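You operate a simulated robot arm through the tools that you are given. There is no shell and no other tool. Be economical: measure what you need, move in short steps, check, and stop when the job is done.

You run a simulated robot arm. Do the job below in one go: nothing can be reset, and whatever is moved stays where it is left.

## Task
Fetch the silver block from the cabinet, clamp it and tighten its black bolt to 30 Nm.
Fine: fingers off the jaws while the handle turns; shut the door that you opened; park the driver.

Only the result counts: the job must be done as asked and must still hold three seconds after the hand-in. Knocking over, shifting, dropping, spilling or breaking anything else fails it.

## Robot
A 7-joint arm with a two-finger parallel gripper on a trunk, on a base that drives. Base frame: it is fixed to the floor where the robot stands at the start and does not move with it; the origin is under the middle of the robot, x ahead of it, y to its left, z up. Units: mm, rad, N and s.
With the tool pointing down near the work surface it reaches from about 100 to 680 mm from the robot's upright axis, wherever it stands. Its first joint turns from -2.897 to 2.897 rad. Places, roughly: black cover bolt [600, -300, 500]; brass cover bolt [500, -300, 500]; jaws of the vice [500, -500, 800]; silver valve block (8x6x5 cm) [600, -300, 400]; vice-end door [400, -300, 400]. Payload 3.91 kg.
The TCP is the grasp point between the finger pads, 30 mm short of the fingertips. In the tool frame z runs along the fingers and y along their closing line. Largest opening 110 mm; finger width 20, thickness 10; the body of the gripper, 48 by 112 mm, starts 55 mm behind the TCP.
Orientation is that of the tool frame in the base frame, as a unit quaternion [x, y, z, w]. With the fingers straight down and closing along the base's y, the tool's x points along the base's -x, its y along +y and its z along -z.

## Interface
- The arm moves only by the tool nudge_tool. Its argument "commands" is a list of rows, each a list of 7 numbers: the shift along the tool's x, y, z in units of 100 mm (1.0 is 100 mm), then the turn, a rotation vector about the tool's x, y, z in units of 45 degrees (1.0 is 45 degrees), then the gripper command, from -1 (fully open) to 1 (shut), values between in proportion. In form: [[dx, dy, dz, ax, ay, az, gripper], ...]. A call has 1 to 12 rows; each row is the pose to reach, as a shift and turn from the pose commanded when the call began, along the tool's axes at that moment. A call with a number of a shift or a turn outside -1 to 1 is refused whole. A row lasts 0.2 s, in which the tool goes at most 50 mm and 0.15 rad; a call with a longer step from one row to the next is refused whole, and so is a gripper value outside its range. Where a pose cannot be reached the arm comes as near as it can. A force on the tool above 70 N (or 10 N above the force at the start of the call, whichever is more), or a blocked arm, ends the call early, and 0.2 s more pass. Each finger travels about 153 mm/s and halts on what it meets, pressing with about 27 N; the grip force reading is that of the motor and also rises with nothing between the fingers. The clock runs only during rows and for 0.2 s after the last one: add rows that repeat a pose to give the fingers time. It gives the time, the measured TCP pose, the force on the tool (base axes), the opening and the grip force at its end, in the units of the frame above (readings bear some noise), with the torque about the TCP (base axes, N m) and any sound that the robot's microphone picked up.
- Cameras (640 x 400 px; columns grow to the right, rows downward): "scene" is now at [-25.1, 110.5, 1497.1]; the picture's right is [-0.61, -0.79, 0.00], its down [-0.70, 0.54, -0.46] and it looks along [0.37, -0.28, -0.89] (base axes); focal length 214 px, centre (320, 200). "wrist" rides on the gripper at [77, 7, -114] in the tool frame; the picture's right is [-0.09, 1.00, 0.00], its down [-0.80, -0.07, -0.59] and it looks along [-0.59, -0.05, 0.80] (tool axes); focal length 270 px, centre (320, 200). There is no depth. A picture from a camera that has moved, and an enlarged one, comes with that camera's place and axes in the base frame and with its lens.
- capture(camera): a new picture of that camera. It takes no simulated time.
- lift_body(by): slides the trunk up (or, below 0, down) by that many mm; the arm and the scene camera ride with it, the base frame stays. It gives what a move gives, with no picture.
- roll_base(legs): drives the robot by 1 to 6 legs, each [ahead, turn to the left] in mm and rad, along the robot's own axes; the way and the turn of a leg run together, so that a leg with both is an arc; at most 1500 mm and 3.142 rad a leg. The arm and the cameras ride along, it lands a little off, and it stops where it bumps. It gives what a move gives.
- aim_head(pan, tilt): turns the head with the scene camera to pan (to the left, within 2.705 rad either way) and tilt (down, from -0.506 to 1.204), counted from straight ahead of the robot. It gives what a move gives.
- close_up(camera, box): a new picture of the part [left, top, right, bottom] of that camera's present view, enlarged. It takes no simulated time.
- close_job(): hands the job in; it is judged then, once.

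Work in short steps. Places have to be worked out from the pictures, the camera data and where the tool is seen: move nearer, look again, correct. Check each grasp and each placing, and mend what went wrong. You have 120 turns and 82 pictures in all, those below and enlarged ones among them. Open the gripper and draw the arm clear of the work before you hand the job in, unless the task says otherwise; then end with one line.

The tools are called as a command line: name --pt "numbers of a row" for each row, then --argument value for the rest, lists and objects as JSON in quotes. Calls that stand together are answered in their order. nudge_tool: Moves the arm, as the interface text tells. Its arguments: {"type":"object","properties":{"commands":{"type":"array","items":{"type":"array","items":{"type":"number"}}}},"required":["commands"]} The other tools are called the same way: lift_body (by) slides the trunk up or down; roll_base (legs) drives the base; aim_head (pan, tilt) turns the head that bears the scene camera; capture (camera) takes a picture; close_up (camera, box) takes an enlarged picture of a part of a camera's view; close_job () hands the job in.

At the start:

```text
t: 0.0
tcp_pos: [393.5, -126.2, 1168.1]
tcp_rot: [0.0, 1.0, 0.0, 0.0]
contact_force: [-0.2, -0.1, -0.1]
wrist_torque: [0.0, 0.0, 0.01]
gripper_width: 110.0
grasp_force: 0.1
trunk travel left (down, up): [-500.0, 110.0]
robot x, y, heading: [-1.7, 0.1, -0.002]
head pan, tilt: [-0.656, 1.091]
```

scene: 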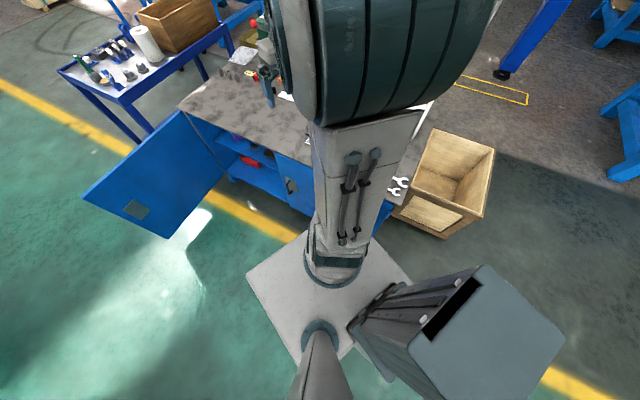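
wrist: 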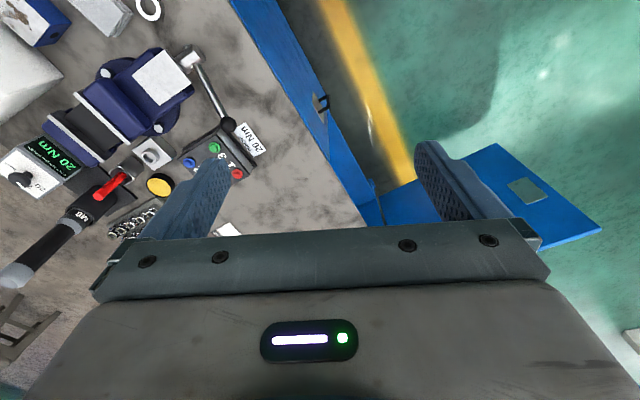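

I'll look closer at the bench from both cameras before moving.

close_up --camera "wrist" --box '[0, 0, 320, 240]'

close_up --camera "scene" --box '[60, 20, 440, 250]'

```text
1.67 times, centred on (160, 120) of wrist
camera zoom: at [316.4, -120.1, 1283.7], right [0.09, 1.0, 0.0], down [0.8, -0.07, 0.59], along [0.59, -0.05, -0.8], focal length 450 px, centre (587, 333)
```

zoom: 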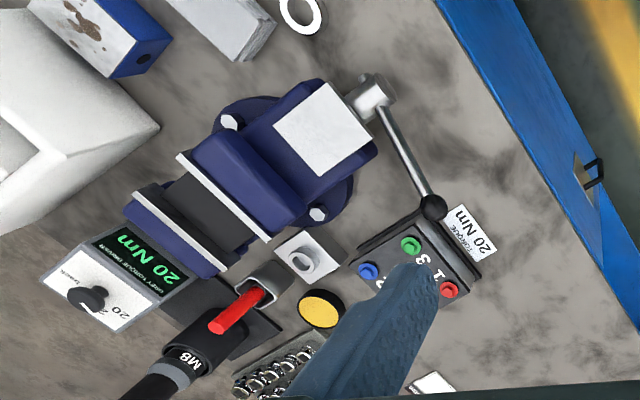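

```text
1.68 times, centred on (250, 135) of scene
camera zoom: at [-25.1, 110.5, 1497.1], right [-0.61, -0.79, 0.0], down [-0.7, 0.54, -0.46], along [0.37, -0.28, -0.89], focal length 361 px, centre (438, 310)
```

zoom: 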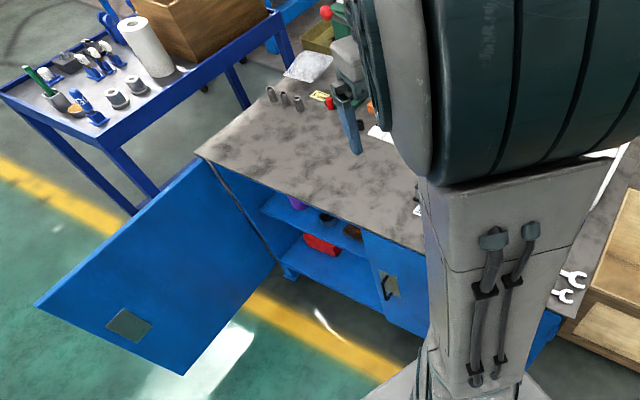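

The bench front seems to run along direction (0.9,0.43), about 385 mm from the robot. I'll aim the head at it for a better view.

aim_head --pan -1.1 --tilt 0.85

capture --camera "scene"

```text
t: 0.9
tcp_pos: [393.4, -127.7, 1169.5]
tcp_rot: [0.0, 1.0, 0.0, -0.001]
contact_force: [0.3, 0.0, -0.3]
wrist_torque: [-0.01, -0.03, -0.01]
gripper_width: 110.3
grasp_force: 0.1
trunk travel left (down, up): [-500.0, 110.0]
robot x, y, heading: [0.7, -0.4, -0.004]
head pan, tilt: [-1.1, 0.85]
```

```text
77 pictures are left
camera scene: at [-40.0, 79.8, 1514.2], right [-0.89, -0.45, 0.0], down [-0.34, 0.67, -0.66], along [0.3, -0.59, -0.75], focal length 214 px, centre (320, 200)
```

scene: 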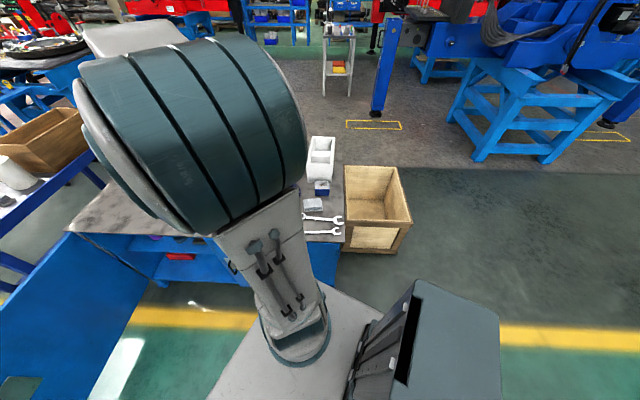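

The bench faces direction ~-64°, left door already stands open; the vice-end door handle is near (590,-150,430). I need more standoff and a view: I drive left-forward then turn to face the bench.

roll_base --legs '[[0, 0.767], [600, 0], [0, -1.9]]'

aim_head --pan 0.0 --tilt 0.75

capture --camera "scene"

capture --camera "wrist"

```text
t: 10.8
tcp_pos: [495.9, 8.3, 1169.1]
tcp_rot: [0.526, 0.85, 0.0, 0.0]
contact_force: [-0.8, 0.2, -0.2]
wrist_torque: [-0.05, 0.0, 0.01]
gripper_width: 109.9
grasp_force: 0.1
trunk travel left (down, up): [-500.0, 110.0]
robot x, y, heading: [434.2, 416.4, -1.109]
head pan, tilt: [-1.1, 0.85]
```

```text
t: 12.2
tcp_pos: [495.3, 8.4, 1169.4]
tcp_rot: [0.526, 0.85, 0.0, 0.0]
contact_force: [-0.5, 0.0, -0.5]
wrist_torque: [0.02, -0.01, 0.03]
gripper_width: 109.9
grasp_force: 0.1
trunk travel left (down, up): [-500.0, 110.0]
robot x, y, heading: [431.8, 418.7, -1.11]
head pan, tilt: [0.0, 0.75]
```

```text
76 pictures are left
camera scene: at [571.8, 477.7, 1522.2], right [-0.9, -0.45, 0.0], down [-0.3, 0.61, -0.73], along [0.33, -0.65, -0.68], focal length 214 px, centre (320, 200)
```

scene: 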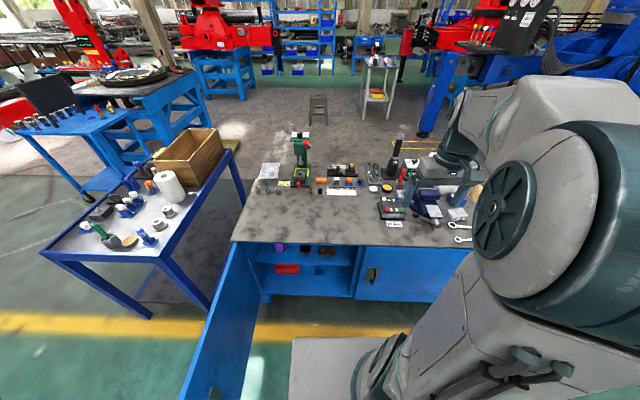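

```text
75 pictures are left
camera wrist: at [467.6, 80.4, 1283.7], right [0.93, 0.37, 0.0], down [0.29, -0.75, 0.59], along [0.22, -0.55, -0.8], focal length 270 px, centre (320, 200)
```

wrist: 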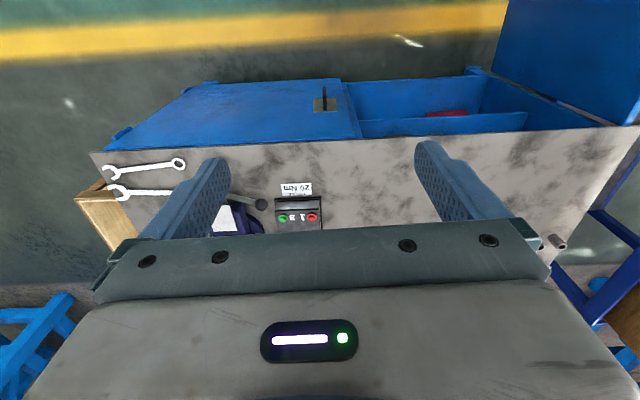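

Bench top is z≈705, front edge d≈384 mm along (0.414,-0.91). Handle near (583,-157,405). Zoom on the bench items and the door handle.

close_up --camera "scene" --box '[240, 130, 480, 280]'

close_up --camera "wrist" --box '[250, 60, 410, 160]'

```text
2.67 times, centred on (360, 205) of scene
camera zoom: at [571.8, 477.7, 1522.2], right [-0.9, -0.45, 0.0], down [-0.3, 0.61, -0.73], along [0.33, -0.65, -0.68], focal length 572 px, centre (213, 187)
```

zoom: 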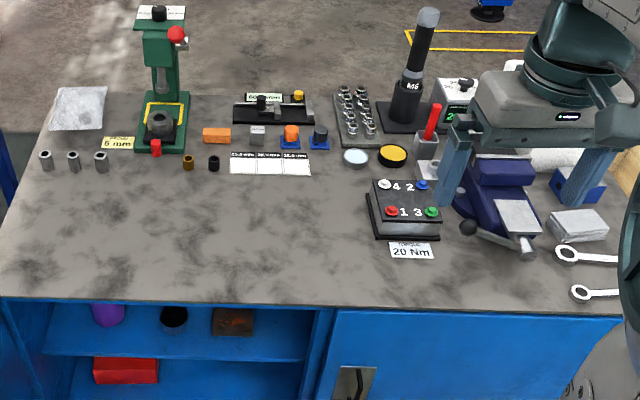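

```text
4.00 times, centred on (330, 110) of wrist
camera zoom: at [467.6, 80.4, 1283.7], right [0.93, 0.37, 0.0], down [0.29, -0.75, 0.59], along [0.22, -0.55, -0.8], focal length 1081 px, centre (280, 560)
```

zoom: 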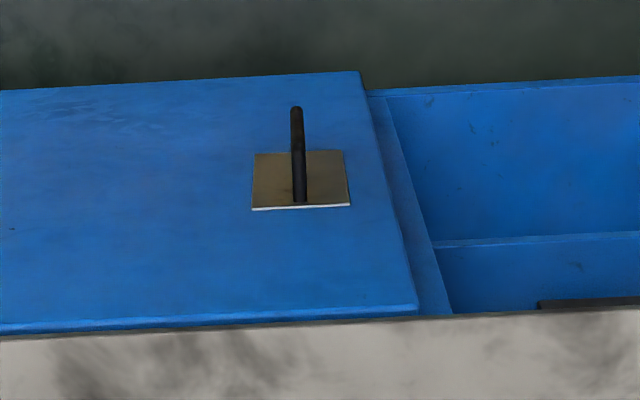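

Next I reorient the tool to horizontal, pointing at the cabinet with the camera on top (180° about the axis (-x+z)/√2), in 45° steps.

nudge_tool --pt "0 0 0 -0.118 0 0.118 -1" --pt "0 0 0 -0.236 0 0.236 -1" --pt "0 0 0 -0.354 0 0.354 -1" --pt "0 0 0 -0.471 0 0.471 -1" --pt "0 0 0 -0.589 0 0.589 -1" --pt "0 0 0 -0.707 0 0.707 -1"

nudge_tool --pt "0 0 0 -0.118 0 0.118 -1" --pt "0 0 0 -0.236 0 0.236 -1" --pt "0 0 0 -0.354 0 0.354 -1" --pt "0 0 0 -0.471 0 0.471 -1" --pt "0 0 0 -0.589 0 0.589 -1" --pt "0 0 0 -0.707 0 0.707 -1"

```text
t: 13.6
tcp_pos: [495.0, 9.3, 1169.2]
tcp_rot: [0.717, 0.642, 0.23, 0.144]
contact_force: [1.4, 0.0, -0.2]
wrist_torque: [0.0, 0.03, 0.01]
gripper_width: 109.9
grasp_force: 0.0
trunk travel left (down, up): [-500.0, 110.0]
robot x, y, heading: [437.2, 415.5, -1.107]
head pan, tilt: [0.0, 0.75]
```

```text
t: 15.0
tcp_pos: [496.4, 8.5, 1169.6]
tcp_rot: [0.797, 0.338, 0.425, 0.264]
contact_force: [1.0, 0.4, 1.0]
wrist_torque: [-0.04, -0.05, 0.01]
gripper_width: 110.1
grasp_force: 0.1
trunk travel left (down, up): [-500.0, 110.0]
robot x, y, heading: [431.8, 413.0, -1.11]
head pan, tilt: [0.0, 0.75]
```

Tracking well; two more 45° steps.

nudge_tool --pt "0 0 0 -0.118 0 0.118 -1" --pt "0 0 0 -0.236 0 0.236 -1" --pt "0 0 0 -0.354 0 0.354 -1" --pt "0 0 0 -0.471 0 0.471 -1" --pt "0 0 0 -0.589 0 0.589 -1" --pt "0 0 0 -0.707 0 0.707 -1"

nudge_tool --pt "0 0 0 -0.118 0 0.118 -1" --pt "0 0 0 -0.236 0 0.236 -1" --pt "0 0 0 -0.354 0 0.354 -1" --pt "0 0 0 -0.471 0 0.471 -1" --pt "0 0 0 -0.589 0 0.589 -1" --pt "0 0 0 -0.707 0 0.707 -1"

capture --camera "wrist"

capture --camera "scene"

```text
t: 16.4
tcp_pos: [495.7, 8.6, 1169.0]
tcp_rot: [0.756, -0.02, 0.555, 0.345]
contact_force: [-0.3, 0.0, 0.3]
wrist_torque: [0.01, 0.02, 0.01]
gripper_width: 110.0
grasp_force: 0.1
trunk travel left (down, up): [-500.0, 110.0]
robot x, y, heading: [433.0, 416.5, -1.11]
head pan, tilt: [0.0, 0.75]
```

```text
t: 17.8
tcp_pos: [477.0, -44.9, 1210.2]
tcp_rot: [0.602, -0.373, 0.601, 0.371]
contact_force: [0.2, 0.7, -0.2]
wrist_torque: [-0.03, -0.02, 0.03]
gripper_width: 109.8
grasp_force: 0.1
out of reach, approached as far as the arm can: row 2, 3, 4, 5, 6
trunk travel left (down, up): [-500.0, 110.0]
robot x, y, heading: [434.6, 416.8, -1.115]
head pan, tilt: [0.0, 0.75]
```

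```text
72 pictures are left
camera wrist: at [420.1, 54.7, 1286.8], right [-0.89, -0.44, -0.09], down [-0.2, 0.56, -0.8], along [0.41, -0.7, -0.59], focal length 270 px, centre (320, 200)
```

wrist: 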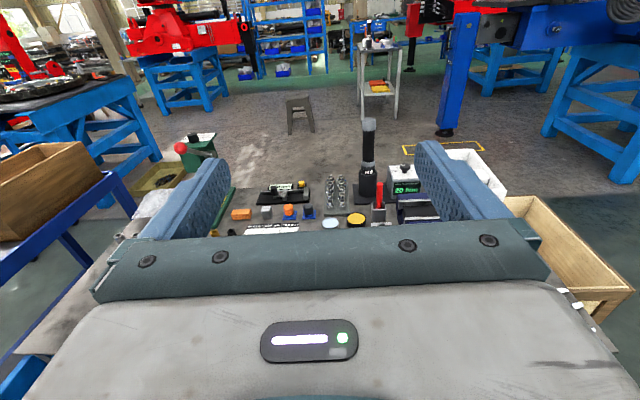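

```text
71 pictures are left
camera scene: at [572.1, 478.1, 1522.2], right [-0.9, -0.45, 0.0], down [-0.3, 0.61, -0.73], along [0.33, -0.65, -0.68], focal length 214 px, centre (320, 200)
```

scene: 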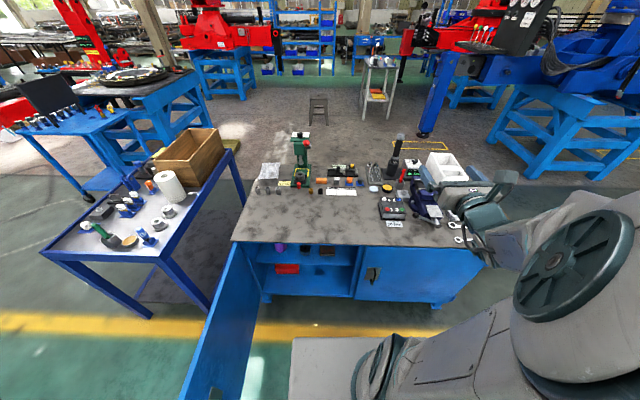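

Orientation reached. Zoom on the bench tools and the handle from here.

close_up --camera "scene" --box '[360, 125, 500, 255]'

close_up --camera "wrist" --box '[220, 110, 440, 235]'

close_up --camera "scene" --box '[250, 230, 480, 320]'

```text
3.08 times, centred on (430, 190) of scene
camera zoom: at [572.1, 478.1, 1522.2], right [-0.9, -0.45, 0.0], down [-0.3, 0.61, -0.73], along [0.33, -0.65, -0.68], focal length 660 px, centre (-18, 231)
```

zoom: 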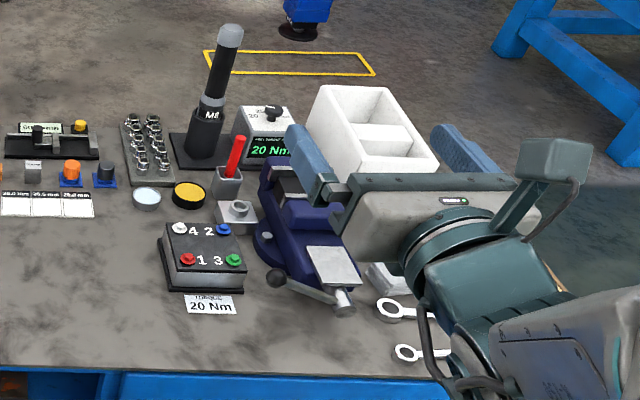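

```text
2.91 times, centred on (330, 172) of wrist
camera zoom: at [420.1, 54.7, 1286.8], right [-0.89, -0.44, -0.09], down [-0.2, 0.56, -0.8], along [0.41, -0.7, -0.59], focal length 786 px, centre (291, 280)
```

zoom: 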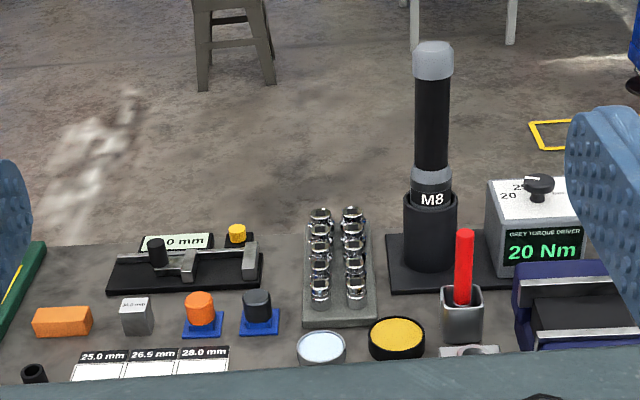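

```text
2.78 times, centred on (365, 275) of scene
camera zoom: at [572.1, 478.1, 1522.2], right [-0.9, -0.45, 0.0], down [-0.3, 0.61, -0.73], along [0.33, -0.65, -0.68], focal length 597 px, centre (195, -9)
```

zoom: 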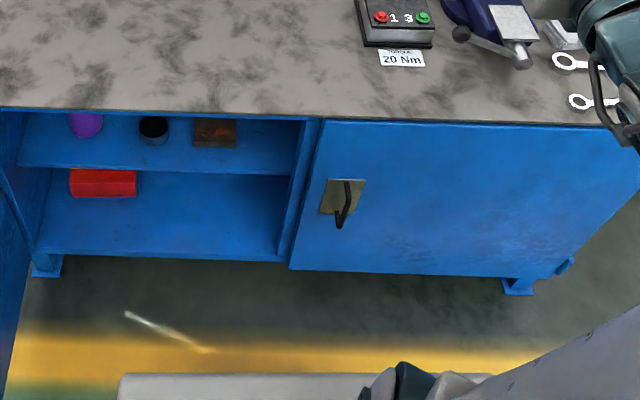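

Controller box has a knob dial (20/25/30…) and display 20 Nm; the handle is a vertical D-bar around s≈464 (x≈560,y≈-120), z≈440–480. Lower the trunk now; the tool is in front of the bench edge.

lift_body --by -450

capture --camera "wrist"

```text
refused: -450 is not a number from -400 to 400
```

```text
67 pictures are left
camera wrist: at [420.1, 54.7, 1286.8], right [-0.89, -0.44, -0.09], down [-0.2, 0.56, -0.8], along [0.41, -0.7, -0.59], focal length 270 px, centre (320, 200)
```

wrist: 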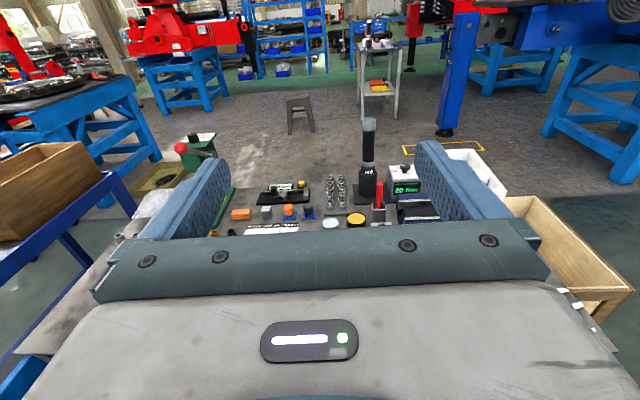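

The limit is 400 per call; lower in two.

lift_body --by -400

lift_body --by -80

capture --camera "wrist"

capture --camera "scene"

```text
t: 21.6
tcp_pos: [477.8, -45.7, 810.0]
tcp_rot: [0.602, -0.371, 0.601, 0.372]
contact_force: [-0.4, 0.1, 0.6]
wrist_torque: [-0.01, 0.01, -0.01]
gripper_width: 110.0
grasp_force: 0.0
trunk travel left (down, up): [-100.0, 510.0]
robot x, y, heading: [434.8, 417.6, -1.106]
head pan, tilt: [0.0, 0.75]
```

```text
t: 22.8
tcp_pos: [476.7, -43.9, 729.9]
tcp_rot: [0.602, -0.372, 0.6, 0.373]
contact_force: [-0.1, -0.4, 0.1]
wrist_torque: [0.0, -0.01, 0.0]
gripper_width: 110.2
grasp_force: 0.0
trunk travel left (down, up): [-20.0, 590.0]
robot x, y, heading: [434.6, 414.3, -1.109]
head pan, tilt: [0.0, 0.75]
```

```text
66 pictures are left
camera wrist: at [419.8, 54.5, 806.7], right [-0.89, -0.45, -0.09], down [-0.2, 0.56, -0.8], along [0.41, -0.7, -0.59], focal length 270 px, centre (320, 200)
```

wrist: 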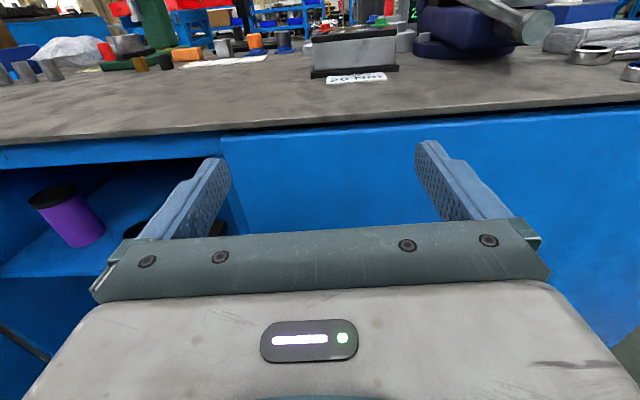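

```text
65 pictures are left
camera scene: at [571.8, 477.8, 1042.2], right [-0.9, -0.45, 0.0], down [-0.3, 0.61, -0.73], along [0.33, -0.65, -0.68], focal length 214 px, centre (320, 200)
```

scene: 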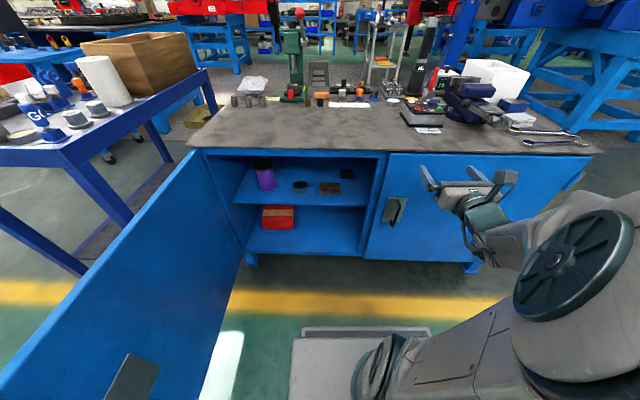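

close_up --camera "scene" --box '[340, 150, 500, 250]'

```text
4.00 times, centred on (420, 200) of scene
camera zoom: at [571.8, 477.8, 1042.2], right [-0.9, -0.45, 0.0], down [-0.3, 0.61, -0.73], along [0.33, -0.65, -0.68], focal length 858 px, centre (-80, 200)
```

zoom: 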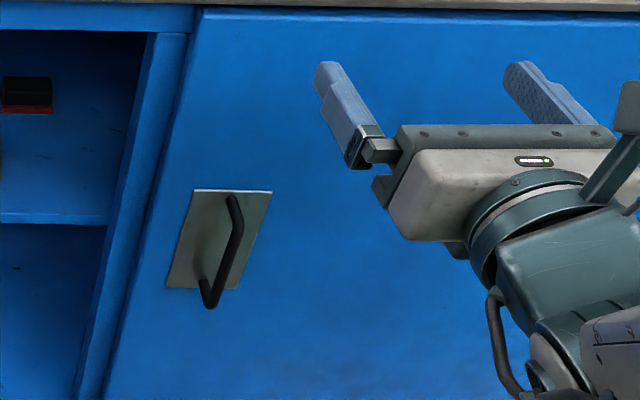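

D-bar: s≈455, d≈355, z 395–509. TCP target ≈ (558,-125,453). Go down first (x of tool is up).

nudge_tool --pt "-0.3 0 0 0 0 0 -1" --pt "-0.6 0 0 0 0 0 -1" --pt "-0.9 0 0 0 0 0 -1" --pt "-0.9 0 0 0 0 0 -1"

nudge_tool --pt "-0.3 -0.1 0 0 0 0 -1" --pt "-0.6 -0.2 0 0 0 0 -1" --pt "-0.9 -0.36 0 0 0 0 -1" --pt "-0.9 -0.36 0 0 0 0 -1"

```text
t: 23.8
tcp_pos: [465.5, -78.2, 648.3]
tcp_rot: [0.602, -0.371, 0.601, 0.371]
contact_force: [0.3, -0.6, 0.0]
wrist_torque: [0.01, -0.01, 0.03]
gripper_width: 110.0
grasp_force: 0.1
out of reach, approached as far as the arm can: row 1, 2, 3, 4
trunk travel left (down, up): [-20.0, 590.0]
robot x, y, heading: [430.6, 417.8, -1.104]
head pan, tilt: [0.0, 0.75]
```

```text
t: 24.8
tcp_pos: [488.4, -95.6, 558.5]
tcp_rot: [0.602, -0.371, 0.601, 0.371]
contact_force: [0.3, 0.3, -0.9]
wrist_torque: [0.02, 0.01, -0.01]
gripper_width: 110.1
grasp_force: 0.1
out of reach, approached as far as the arm can: row 1, 2, 3, 4
trunk travel left (down, up): [-20.0, 590.0]
robot x, y, heading: [433.5, 416.9, -1.11]
head pan, tilt: [0.0, 0.75]
```

nudge_tool --pt "-0.1 -0.25 0 0 0 0 -1" --pt "-0.3 -0.49 0 0 0 0 -1" --pt "-0.6 -0.49 0 0 0 0 -1" --pt "-0.95 -0.49 0.05 0 0 0 -1" --pt "-0.95 -0.49 0.05 0 0 0 -1"

capture --camera "wrist"

close_up --camera "scene" --box '[340, 150, 500, 250]'

```text
t: 26.0
tcp_pos: [535.5, -78.7, 463.9]
tcp_rot: [0.602, -0.371, 0.602, 0.372]
contact_force: [0.4, -0.2, -0.8]
wrist_torque: [0.0, 0.01, 0.0]
gripper_width: 110.1
grasp_force: 0.1
out of reach, approached as far as the arm can: row 1, 2, 3, 4, 5
trunk travel left (down, up): [-20.0, 590.0]
robot x, y, heading: [436.9, 414.3, -1.114]
head pan, tilt: [0.0, 0.75]
```

```text
63 pictures are left
camera wrist: at [477.5, 19.6, 540.1], right [-0.89, -0.45, -0.09], down [-0.2, 0.56, -0.8], along [0.41, -0.7, -0.59], focal length 270 px, centre (320, 200)
```

wrist: 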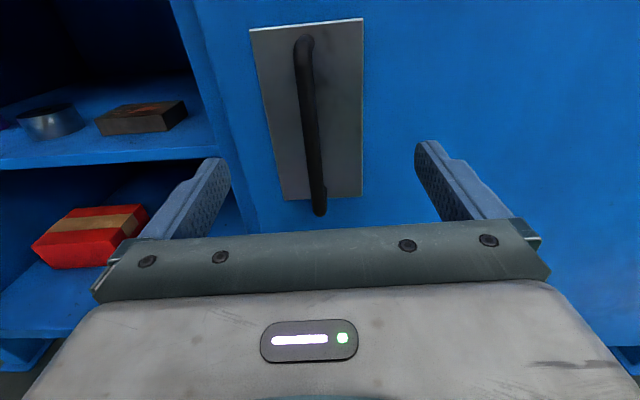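

```text
4.00 times, centred on (420, 200) of scene
camera zoom: at [571.8, 477.7, 1042.2], right [-0.9, -0.45, 0.0], down [-0.3, 0.61, -0.73], along [0.33, -0.65, -0.68], focal length 858 px, centre (-80, 200)
```

zoom: 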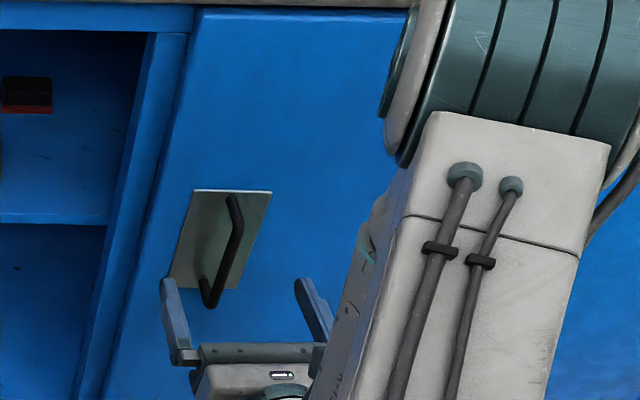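

Bar lies between the fingers (s≈460). Advance 50 mm and close.

nudge_tool --pt "-0.05 -0.03 0.25 0 0 0 -1" --pt "-0.1 -0.04 0.5 0 0 0 -1" --pt "-0.1 -0.04 0.5 0 0 0 -1" --pt "-0.1 -0.04 0.5 0 0 0 0" --pt "-0.1 -0.04 0.5 0 0 0 1" --pt "-0.1 -0.04 0.5 0 0 0 1" --pt "-0.1 -0.04 0.5 0 0 0 1"

capture --camera "wrist"

```text
t: 27.1
tcp_pos: [552.1, -125.0, 452.6]
tcp_rot: [0.601, -0.378, 0.594, 0.378]
contact_force: [9.2, 32.2, 4.8]
wrist_torque: [0.12, -0.2, -1.17]
gripper_width: 28.4
grasp_force: 27.2
trunk travel left (down, up): [-20.0, 590.0]
robot x, y, heading: [433.7, 417.7, -1.123]
head pan, tilt: [0.0, 0.75]
stopped in row 5: the force on the tool passed its limit at 71 N (the readings are from after the stop); the commanded pose is now the measured one
```

```text
61 pictures are left
camera wrist: at [497.4, -25.2, 530.4], right [-0.9, -0.43, -0.08], down [-0.2, 0.57, -0.8], along [0.39, -0.7, -0.6], focal length 270 px, centre (320, 200)
```

wrist: 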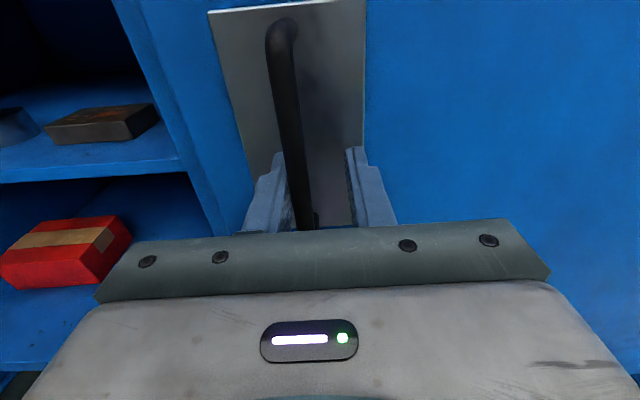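

The left finger met the bar early and the tips press the plate. Back off 8 mm, shift 10 mm left and close.

nudge_tool --pt "0 0 -0.08 0 0 0 0.3" --pt "0 -0.11 -0.08 0 0 0 0.3" --pt "0 -0.11 -0.08 0 0 0 0.7" --pt "0 -0.11 -0.08 0 0 0 1" --pt "0 -0.11 -0.08 0 0 0 1"

capture --camera "wrist"

```text
t: 28.3
tcp_pos: [557.0, -115.4, 451.5]
tcp_rot: [0.6, -0.377, 0.595, 0.379]
contact_force: [37.9, 20.9, -0.7]
wrist_torque: [-0.16, -0.52, 0.01]
gripper_width: 9.6
grasp_force: 45.0
trunk travel left (down, up): [-20.0, 590.0]
robot x, y, heading: [433.3, 419.0, -1.117]
head pan, tilt: [0.0, 0.75]
```

```text
60 pictures are left
camera wrist: at [503.1, -14.8, 529.3], right [-0.9, -0.43, -0.08], down [-0.2, 0.57, -0.8], along [0.39, -0.7, -0.6], focal length 270 px, centre (320, 200)
```

wrist: 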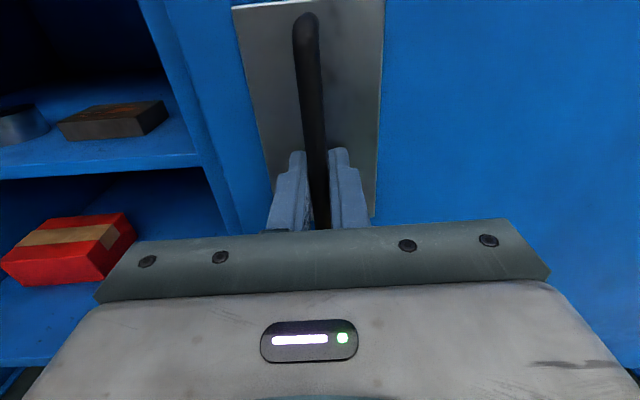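

Handle gripped (9.6 mm). The arm can't retract further in this pose, so pull the door open by backing the base with a slight right turn to follow the arc.

roll_base --legs '[[-77, -0.02]]'

```text
t: 29.4
tcp_pos: [514.1, -47.3, 452.2]
tcp_rot: [0.596, -0.384, 0.59, 0.386]
contact_force: [35.9, 29.2, -3.3]
wrist_torque: [0.72, -0.05, 0.02]
gripper_width: 9.8
grasp_force: 44.9
trunk travel left (down, up): [-20.0, 590.0]
robot x, y, heading: [399.4, 493.3, -1.138]
head pan, tilt: [0.0, 0.75]
```

roll_base --legs '[[-74, -0.042]]'

roll_base --legs '[[-70, -0.06]]'

capture --camera "scene"

```text
t: 30.4
tcp_pos: [458.9, 11.8, 451.9]
tcp_rot: [0.586, -0.398, 0.582, 0.4]
contact_force: [-13.7, -14.1, 1.9]
wrist_torque: [0.45, -0.03, -0.1]
gripper_width: 9.4
grasp_force: 45.3
trunk travel left (down, up): [-20.0, 590.0]
robot x, y, heading: [371.1, 553.0, -1.185]
head pan, tilt: [0.0, 0.75]
```

```text
t: 31.5
tcp_pos: [390.5, 67.8, 451.1]
tcp_rot: [0.569, -0.421, 0.561, 0.429]
contact_force: [-2.0, -4.0, -8.1]
wrist_torque: [-0.69, -0.84, 0.01]
gripper_width: 9.7
grasp_force: 44.8
trunk travel left (down, up): [-20.0, 590.0]
robot x, y, heading: [346.3, 620.4, -1.254]
head pan, tilt: [0.0, 0.75]
stopped in leg 1: the force on the tool passed its limit at 77 N (the readings are from after the stop); the commanded pose is now the measured one
```

```text
59 pictures are left
camera scene: at [492.9, 656.6, 1042.2], right [-0.95, -0.31, 0.0], down [-0.21, 0.65, -0.73], along [0.23, -0.69, -0.68], focal length 214 px, centre (320, 200)
```

scene: 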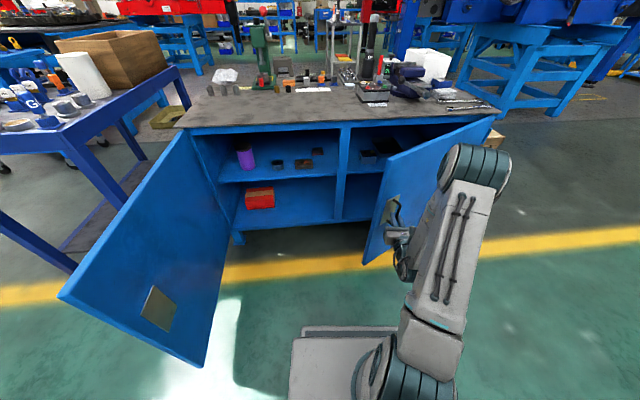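

Door open ≈25°, matching hinge at s≈-95, R≈557. Relative angle gets bad, so release and back off; then I'll push from inside.

nudge_tool --pt "0 0 0 0 0 0 0.3" --pt "0 0 0 0 0 0 0.1" --pt "0 0 0 0 0 0 0.1"

roll_base --legs '[[-90, 0], [0, 0.24]]'

capture --camera "wrist"

capture --camera "scene"

```text
t: 32.3
tcp_pos: [391.9, 66.7, 452.0]
tcp_rot: [0.569, -0.42, 0.562, 0.429]
contact_force: [-1.2, 0.0, 0.0]
wrist_torque: [0.03, -0.01, 0.01]
gripper_width: 49.5
grasp_force: 0.0
trunk travel left (down, up): [-20.0, 590.0]
robot x, y, heading: [345.4, 614.4, -1.251]
head pan, tilt: [0.0, 0.75]
```

```text
t: 34.3
tcp_pos: [492.3, 180.1, 452.7]
tcp_rot: [0.615, -0.349, 0.609, 0.359]
contact_force: [-0.4, -0.5, 0.3]
wrist_torque: [-0.01, 0.02, -0.04]
gripper_width: 49.2
grasp_force: 0.1
trunk travel left (down, up): [-20.0, 590.0]
robot x, y, heading: [319.4, 701.8, -1.013]
head pan, tilt: [0.0, 0.75]
```

```text
58 pictures are left
camera wrist: at [430.3, 276.3, 529.7], right [-0.86, -0.5, -0.07], down [-0.25, 0.54, -0.8], along [0.44, -0.68, -0.59], focal length 270 px, centre (320, 200)
```

wrist: 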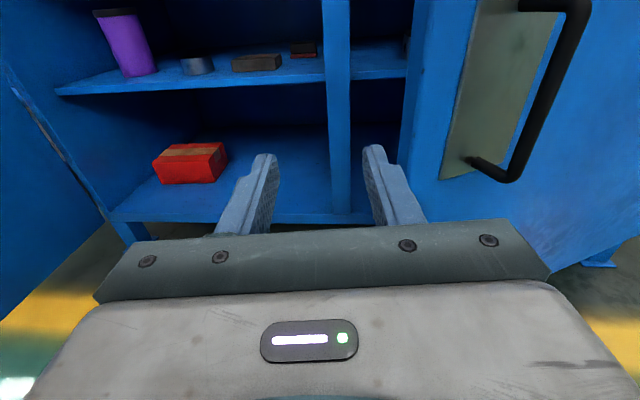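

```text
57 pictures are left
camera scene: at [450.6, 777.1, 1042.2], right [-0.85, -0.53, 0.0], down [-0.36, 0.58, -0.73], along [0.39, -0.62, -0.68], focal length 214 px, centre (320, 200)
```

scene: 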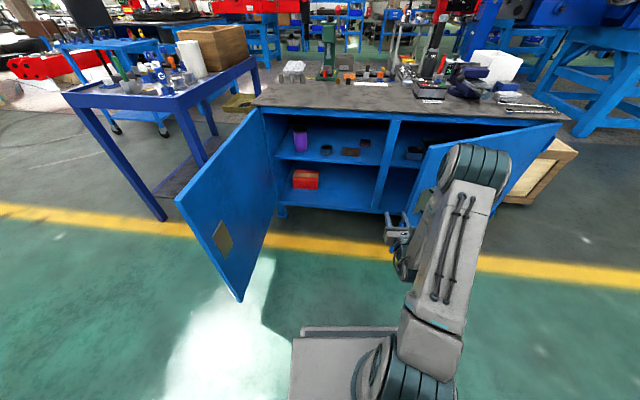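

Released and clear. Next reposition the base left so that a right turn sweeps the closed fingers against the inside of the door.

nudge_tool --pt "0 0 0 0 0 0 1" --pt "0 0 0 0 0 0 1"

roll_base --legs '[[0, 0.521], [196, 0], [0, -0.729]]'

capture --camera "scene"

```text
t: 34.9
tcp_pos: [492.1, 179.9, 452.2]
tcp_rot: [0.615, -0.349, 0.609, 0.359]
contact_force: [0.4, -0.7, -0.1]
wrist_torque: [0.0, 0.02, 0.0]
gripper_width: 0.1
grasp_force: 27.2
trunk travel left (down, up): [-20.0, 590.0]
robot x, y, heading: [317.6, 704.9, -1.011]
head pan, tilt: [0.0, 0.75]
```

```text
t: 39.9
tcp_pos: [557.0, 61.0, 453.0]
tcp_rot: [0.576, -0.41, 0.569, 0.42]
contact_force: [0.6, 0.5, 0.5]
wrist_torque: [-0.03, 0.02, 0.03]
gripper_width: 0.0
grasp_force: 26.6
trunk travel left (down, up): [-20.0, 590.0]
robot x, y, heading: [494.8, 612.8, -1.223]
head pan, tilt: [0.0, 0.75]
```

```text
56 pictures are left
camera scene: at [640.2, 654.5, 1042.2], right [-0.94, -0.34, 0.0], down [-0.23, 0.64, -0.73], along [0.25, -0.69, -0.68], focal length 214 px, centre (320, 200)
```

scene: 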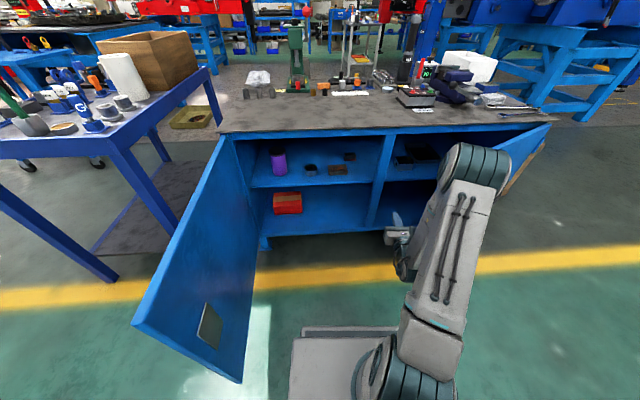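

TCP is now inside the door edge (s=532, d=175). Sweep right in steps.

roll_base --legs '[[0, -0.35]]'

capture --camera "wrist"

```text
t: 41.1
tcp_pos: [464.0, 66.9, 453.5]
tcp_rot: [0.539, -0.46, 0.534, 0.462]
contact_force: [5.0, 6.9, 6.9]
wrist_torque: [0.17, 0.05, -0.41]
gripper_width: 0.0
grasp_force: 27.2
trunk travel left (down, up): [-20.0, 590.0]
robot x, y, heading: [494.0, 612.3, -1.393]
head pan, tilt: [0.0, 0.75]
stopped in leg 1: the force on the tool passed its limit at 117 N (the readings are from after the stop); the commanded pose is now the measured one
```

```text
55 pictures are left
camera wrist: at [440.8, 177.8, 529.7], right [-0.99, -0.15, -0.08], down [-0.02, 0.6, -0.8], along [0.17, -0.79, -0.6], focal length 270 px, centre (320, 200)
```

wrist: 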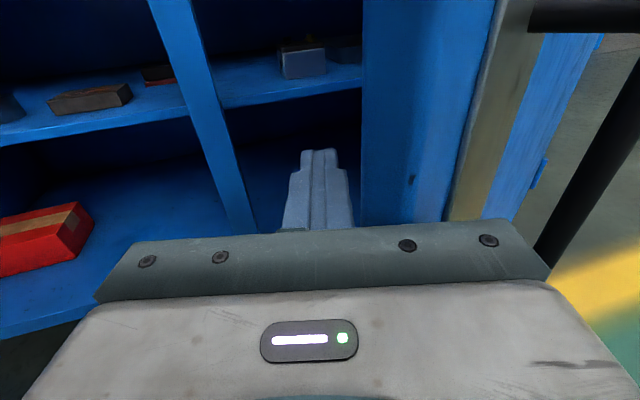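

The gripper body met the door edge quickly. I can see the silver block with bolts on the upper shelf. Continue with small turns.

roll_base --legs '[[0, -0.05], [0, -0.05], [0, -0.05], [0, -0.05]]'

```text
t: 41.9
tcp_pos: [454.0, 72.2, 451.5]
tcp_rot: [0.535, -0.468, 0.53, 0.462]
contact_force: [3.3, 7.7, 6.4]
wrist_torque: [0.14, 0.26, -0.45]
gripper_width: 0.0
grasp_force: 26.7
trunk travel left (down, up): [-20.0, 590.0]
robot x, y, heading: [494.9, 610.1, -1.423]
head pan, tilt: [0.0, 0.75]
stopped in leg 1: the force on the tool passed its limit at 84 N (the readings are from after the stop); the commanded pose is now the measured one
```

The body pushes the door's edge end-on. I'll turn back, yaw the tool 45° right so that it hooks behind the door, then pull back.

roll_base --legs '[[0, 0.28]]'

nudge_tool --pt "0 0 0 -0.16 0 0 1" --pt "0 0 0 -0.33 0 0 1" --pt "0 0 0 -0.5 0 0 1" --pt "0 0 0 -0.67 0 0 1" --pt "0 0 0 -0.84 0 0 1" --pt "0 0 0 -1 0 0 1"

capture --camera "scene"

```text
t: 43.3
tcp_pos: [605.0, 82.6, 451.2]
tcp_rot: [0.595, -0.389, 0.589, 0.383]
contact_force: [-0.5, 0.6, -0.1]
wrist_torque: [0.0, 0.02, -0.01]
gripper_width: 0.2
grasp_force: 26.4
trunk travel left (down, up): [-20.0, 590.0]
robot x, y, heading: [495.9, 612.9, -1.137]
head pan, tilt: [0.0, 0.75]
```

```text
t: 44.7
tcp_pos: [604.1, 80.2, 451.3]
tcp_rot: [-0.401, 0.586, -0.395, -0.583]
contact_force: [-0.5, -1.0, 0.5]
wrist_torque: [0.04, -0.01, 0.03]
gripper_width: 0.0
grasp_force: 27.1
trunk travel left (down, up): [-20.0, 590.0]
robot x, y, heading: [496.4, 607.5, -1.139]
head pan, tilt: [0.0, 0.75]
```

```text
54 pictures are left
camera scene: at [635.6, 668.2, 1042.4], right [-0.91, -0.42, 0.0], down [-0.29, 0.62, -0.73], along [0.31, -0.66, -0.68], focal length 214 px, centre (320, 200)
```

scene: 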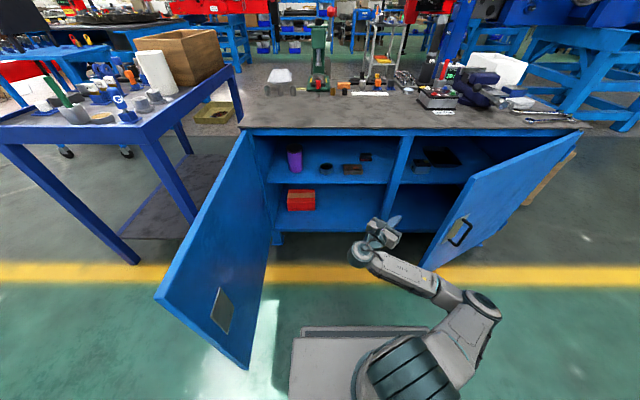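

Arm pose is now flexible. Reach behind the door and then pull along tool y.

nudge_tool --pt "0 0 0.4 0 0 0 1" --pt "0 0 0.7 0 0 0 1" --pt "0 0 1.0 0 0 0 1" --pt "0 0.3 1.0 0 0 0 1" --pt "0 0.5 1.0 0 0 0 1" --pt "0 0.5 1.0 0 0 0 1"

nudge_tool --pt "0 0.1 0 0 0 0 1" --pt "0 0.2 0 0 0 0 1" --pt "0 0.3 0 0 0 0 1" --pt "0 0.4 0 0 0 0 1" --pt "0 0.5 0 0 0 0 1" --pt "0 0.6 0 0 0 0 1" --pt "0 0.7 0 0 0 0 1" --pt "0 0.8 0 0 0 0 1"

capture --camera "scene"

```text
t: 46.1
tcp_pos: [520.6, 4.4, 449.8]
tcp_rot: [-0.404, 0.585, -0.396, -0.582]
contact_force: [-0.3, -0.6, -0.3]
wrist_torque: [-0.01, 0.01, 0.03]
gripper_width: 0.0
grasp_force: 26.6
trunk travel left (down, up): [-20.0, 590.0]
robot x, y, heading: [495.1, 611.7, -1.134]
head pan, tilt: [0.0, 0.75]
```

```text
t: 47.9
tcp_pos: [447.1, 35.1, 450.5]
tcp_rot: [-0.403, 0.586, -0.395, -0.582]
contact_force: [0.4, -0.5, 0.3]
wrist_torque: [0.03, 0.02, 0.0]
gripper_width: 0.2
grasp_force: 26.6
trunk travel left (down, up): [-20.0, 590.0]
robot x, y, heading: [498.5, 611.1, -1.134]
head pan, tilt: [0.0, 0.75]
```

```text
53 pictures are left
camera scene: at [635.7, 668.0, 1042.2], right [-0.91, -0.42, 0.0], down [-0.29, 0.62, -0.73], along [0.31, -0.66, -0.68], focal length 214 px, centre (320, 200)
```

scene: 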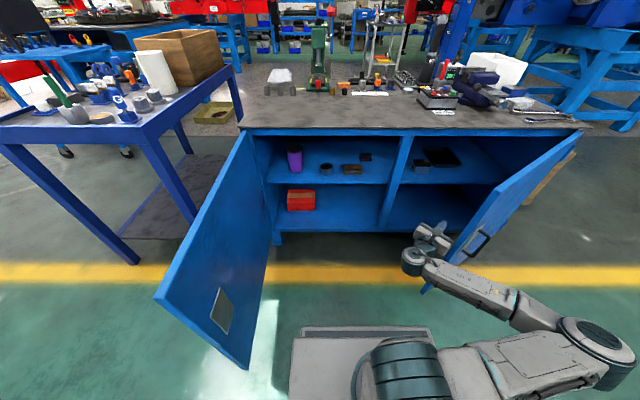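

The door follows without load. Keep going.

nudge_tool --pt "0 0.12 0 0 0 0 1" --pt "0 0.24 0 0 0 0 1" --pt "0 0.36 0 0 0 0 1" --pt "0 0.48 0 0 0 0 1" --pt "0 0.6 0.05 0 0 0 1" --pt "0 0.72 0.1 0 0 0 1" --pt "0 0.84 0.15 0 0 0 1" --pt "0 0.96 0.2 0 0 0 1"

nudge_tool --pt "0 0.12 0.1 0 0 0 1" --pt "0 0.24 0.2 0 0 0 1" --pt "0 0.36 0.3 0 0 0 1" --pt "0 0.48 0.4 0 0 0 1" --pt "0 0.6 0.5 0 0 0 1" --pt "0 0.72 0.6 0 0 0 1" --pt "0 0.84 0.7 0 0 0 1" --pt "0 0.96 0.8 0 0 0 1"

capture --camera "scene"

```text
t: 49.7
tcp_pos: [349.5, 52.2, 450.2]
tcp_rot: [-0.404, 0.585, -0.396, -0.581]
contact_force: [0.5, 0.3, -0.4]
wrist_torque: [0.02, -0.01, -0.03]
gripper_width: 0.0
grasp_force: 26.7
trunk travel left (down, up): [-20.0, 590.0]
robot x, y, heading: [495.7, 607.3, -1.132]
head pan, tilt: [0.0, 0.75]
```

```text
t: 51.5
tcp_pos: [232.1, 10.9, 451.2]
tcp_rot: [-0.404, 0.585, -0.396, -0.582]
contact_force: [-0.3, 1.0, -0.6]
wrist_torque: [0.0, -0.04, 0.01]
gripper_width: 0.0
grasp_force: 27.3
trunk travel left (down, up): [-20.0, 590.0]
robot x, y, heading: [498.9, 613.6, -1.14]
head pan, tilt: [0.0, 0.75]
```

```text
52 pictures are left
camera scene: at [635.6, 668.0, 1042.3], right [-0.91, -0.42, 0.0], down [-0.29, 0.62, -0.73], along [0.31, -0.66, -0.68], focal length 214 px, centre (320, 200)
```

scene: 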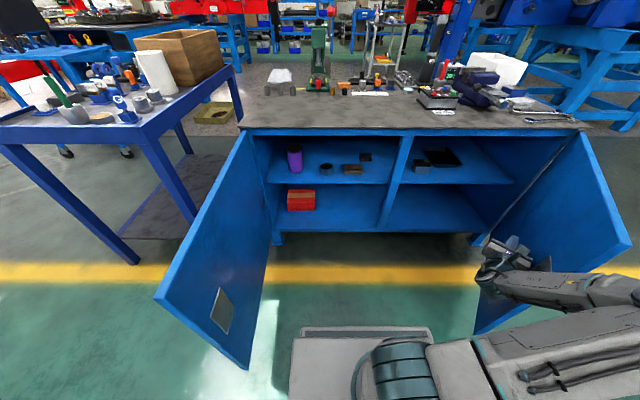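

Door ~60°. Push further toward -s.

nudge_tool --pt "0 0.12 0.1 0 0 0 1" --pt "0 0.24 0.2 0 0 0 1" --pt "0 0.36 0.3 0 0 0 1" --pt "0 0.48 0.4 0 0 0 1" --pt "0 0.6 0.5 0 0 0 1" --pt "0 0.72 0.6 0 0 0 1" --pt "0 0.84 0.7 0 0 0 1" --pt "0 0.96 0.8 0 0 0 1"

capture --camera "scene"

```text
t: 53.3
tcp_pos: [113.7, -28.4, 449.6]
tcp_rot: [-0.402, 0.585, -0.396, -0.582]
contact_force: [-0.4, 0.9, -0.3]
wrist_torque: [-0.02, 0.01, -0.01]
gripper_width: 0.1
grasp_force: 27.0
trunk travel left (down, up): [-20.0, 590.0]
robot x, y, heading: [501.4, 610.7, -1.139]
head pan, tilt: [0.0, 0.75]
```

```text
51 pictures are left
camera scene: at [635.7, 668.0, 1042.3], right [-0.91, -0.42, 0.0], down [-0.29, 0.62, -0.73], along [0.31, -0.66, -0.68], focal length 214 px, centre (320, 200)
```

scene: 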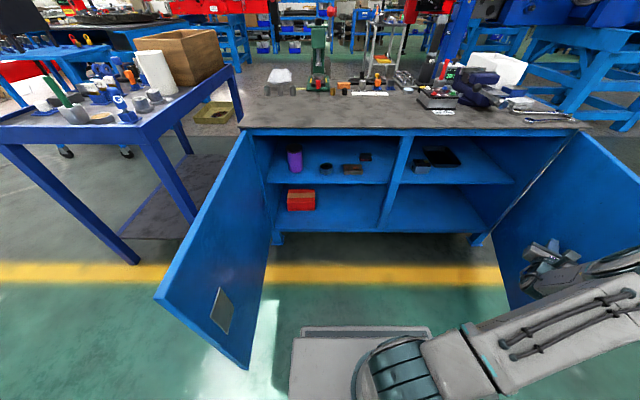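

Door ≈75–80°. One more short push, then look at the block on the shelf.

nudge_tool --pt "0 0.12 0.1 0 0 0 1" --pt "0 0.24 0.2 0 0 0 1" --pt "0 0.36 0.3 0 0 0 1" --pt "0 0.48 0.4 0 0 0 1" --pt "0 0.6 0.5 0 0 0 1"

close_up --camera "scene" --box '[370, 60, 530, 240]'

```text
t: 54.5
tcp_pos: [39.1, -53.2, 451.5]
tcp_rot: [-0.403, 0.585, -0.395, -0.582]
contact_force: [-0.4, -0.3, 0.1]
wrist_torque: [0.0, -0.01, 0.02]
gripper_width: 0.1
grasp_force: 26.9
trunk travel left (down, up): [-20.0, 590.0]
robot x, y, heading: [496.9, 612.9, -1.14]
head pan, tilt: [0.0, 0.75]
```

```text
2.22 times, centred on (450, 150) of scene
camera zoom: at [635.6, 668.0, 1042.3], right [-0.91, -0.42, 0.0], down [-0.29, 0.62, -0.73], along [0.31, -0.66, -0.68], focal length 477 px, centre (31, 311)
```

zoom: 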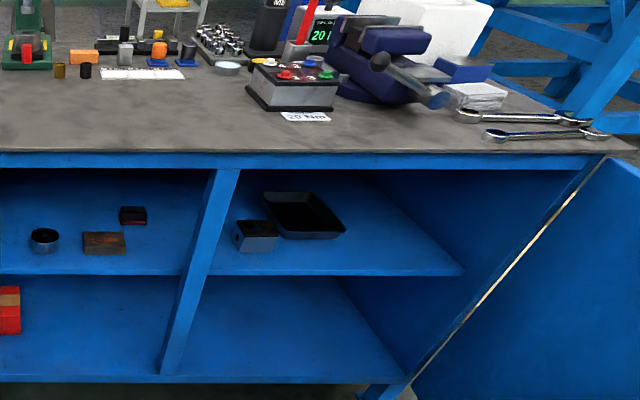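

Block sits at about s≈389, front d≈477 on a shelf at z≈453. Withdraw the tool from the door toward the middle and open.

nudge_tool --pt "0 -0.3 -0.3 0 0 0 1" --pt "0 -0.6 -0.6 0 0 0 1" --pt "0 -0.9 -0.9 0 0 0 1" --pt "0 -1 -1 0 0 0 -1"

nudge_tool --pt "0 -0.3 -0.3 0.16 0 0 -1" --pt "0 -0.6 -0.6 0.33 0 0 -1" --pt "0 -0.9 -0.9 0.5 0 0 -1" --pt "0 -1 -1 0.67 0 0 -1" --pt "0 -1 -1 0.84 0 0 -1" --pt "0 -1 -1 1 0 0 -1"

capture --camera "wrist"

capture --camera "scene"

```text
t: 55.5
tcp_pos: [169.3, 2.2, 450.2]
tcp_rot: [-0.404, 0.585, -0.395, -0.582]
contact_force: [-1.0, -0.8, -0.2]
wrist_torque: [0.0, -0.01, -0.01]
gripper_width: 110.0
grasp_force: 0.1
trunk travel left (down, up): [-20.0, 590.0]
robot x, y, heading: [496.1, 611.7, -1.133]
head pan, tilt: [0.0, 0.75]
```

```text
t: 56.9
tcp_pos: [298.2, 61.9, 452.0]
tcp_rot: [0.596, -0.389, 0.59, 0.382]
contact_force: [-0.5, 0.5, -0.4]
wrist_torque: [0.0, 0.0, 0.02]
gripper_width: 110.0
grasp_force: 0.0
trunk travel left (down, up): [-20.0, 590.0]
robot x, y, heading: [494.3, 606.5, -1.142]
head pan, tilt: [0.0, 0.75]
```

```text
49 pictures are left
camera wrist: at [246.5, 162.0, 530.4], right [-0.91, -0.4, -0.09], down [-0.18, 0.58, -0.79], along [0.37, -0.71, -0.6], focal length 270 px, centre (320, 200)
```

wrist: 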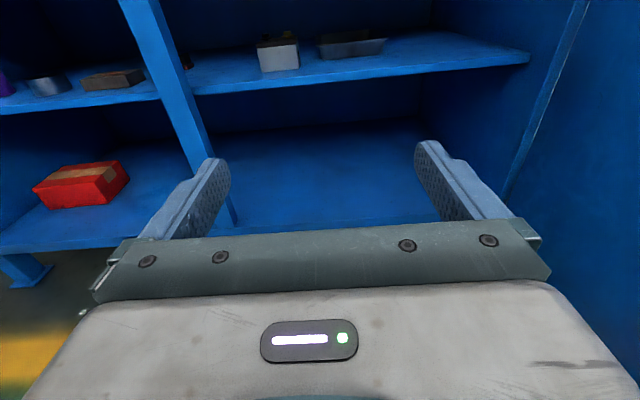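

```text
48 pictures are left
camera scene: at [635.7, 668.0, 1042.3], right [-0.91, -0.42, 0.0], down [-0.29, 0.62, -0.73], along [0.31, -0.66, -0.68], focal length 214 px, centre (320, 200)
```

scene: 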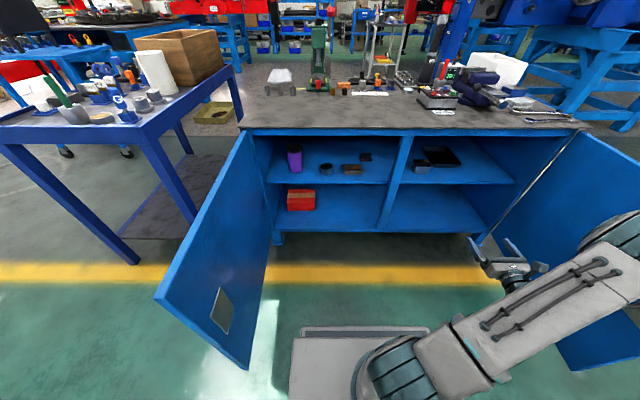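

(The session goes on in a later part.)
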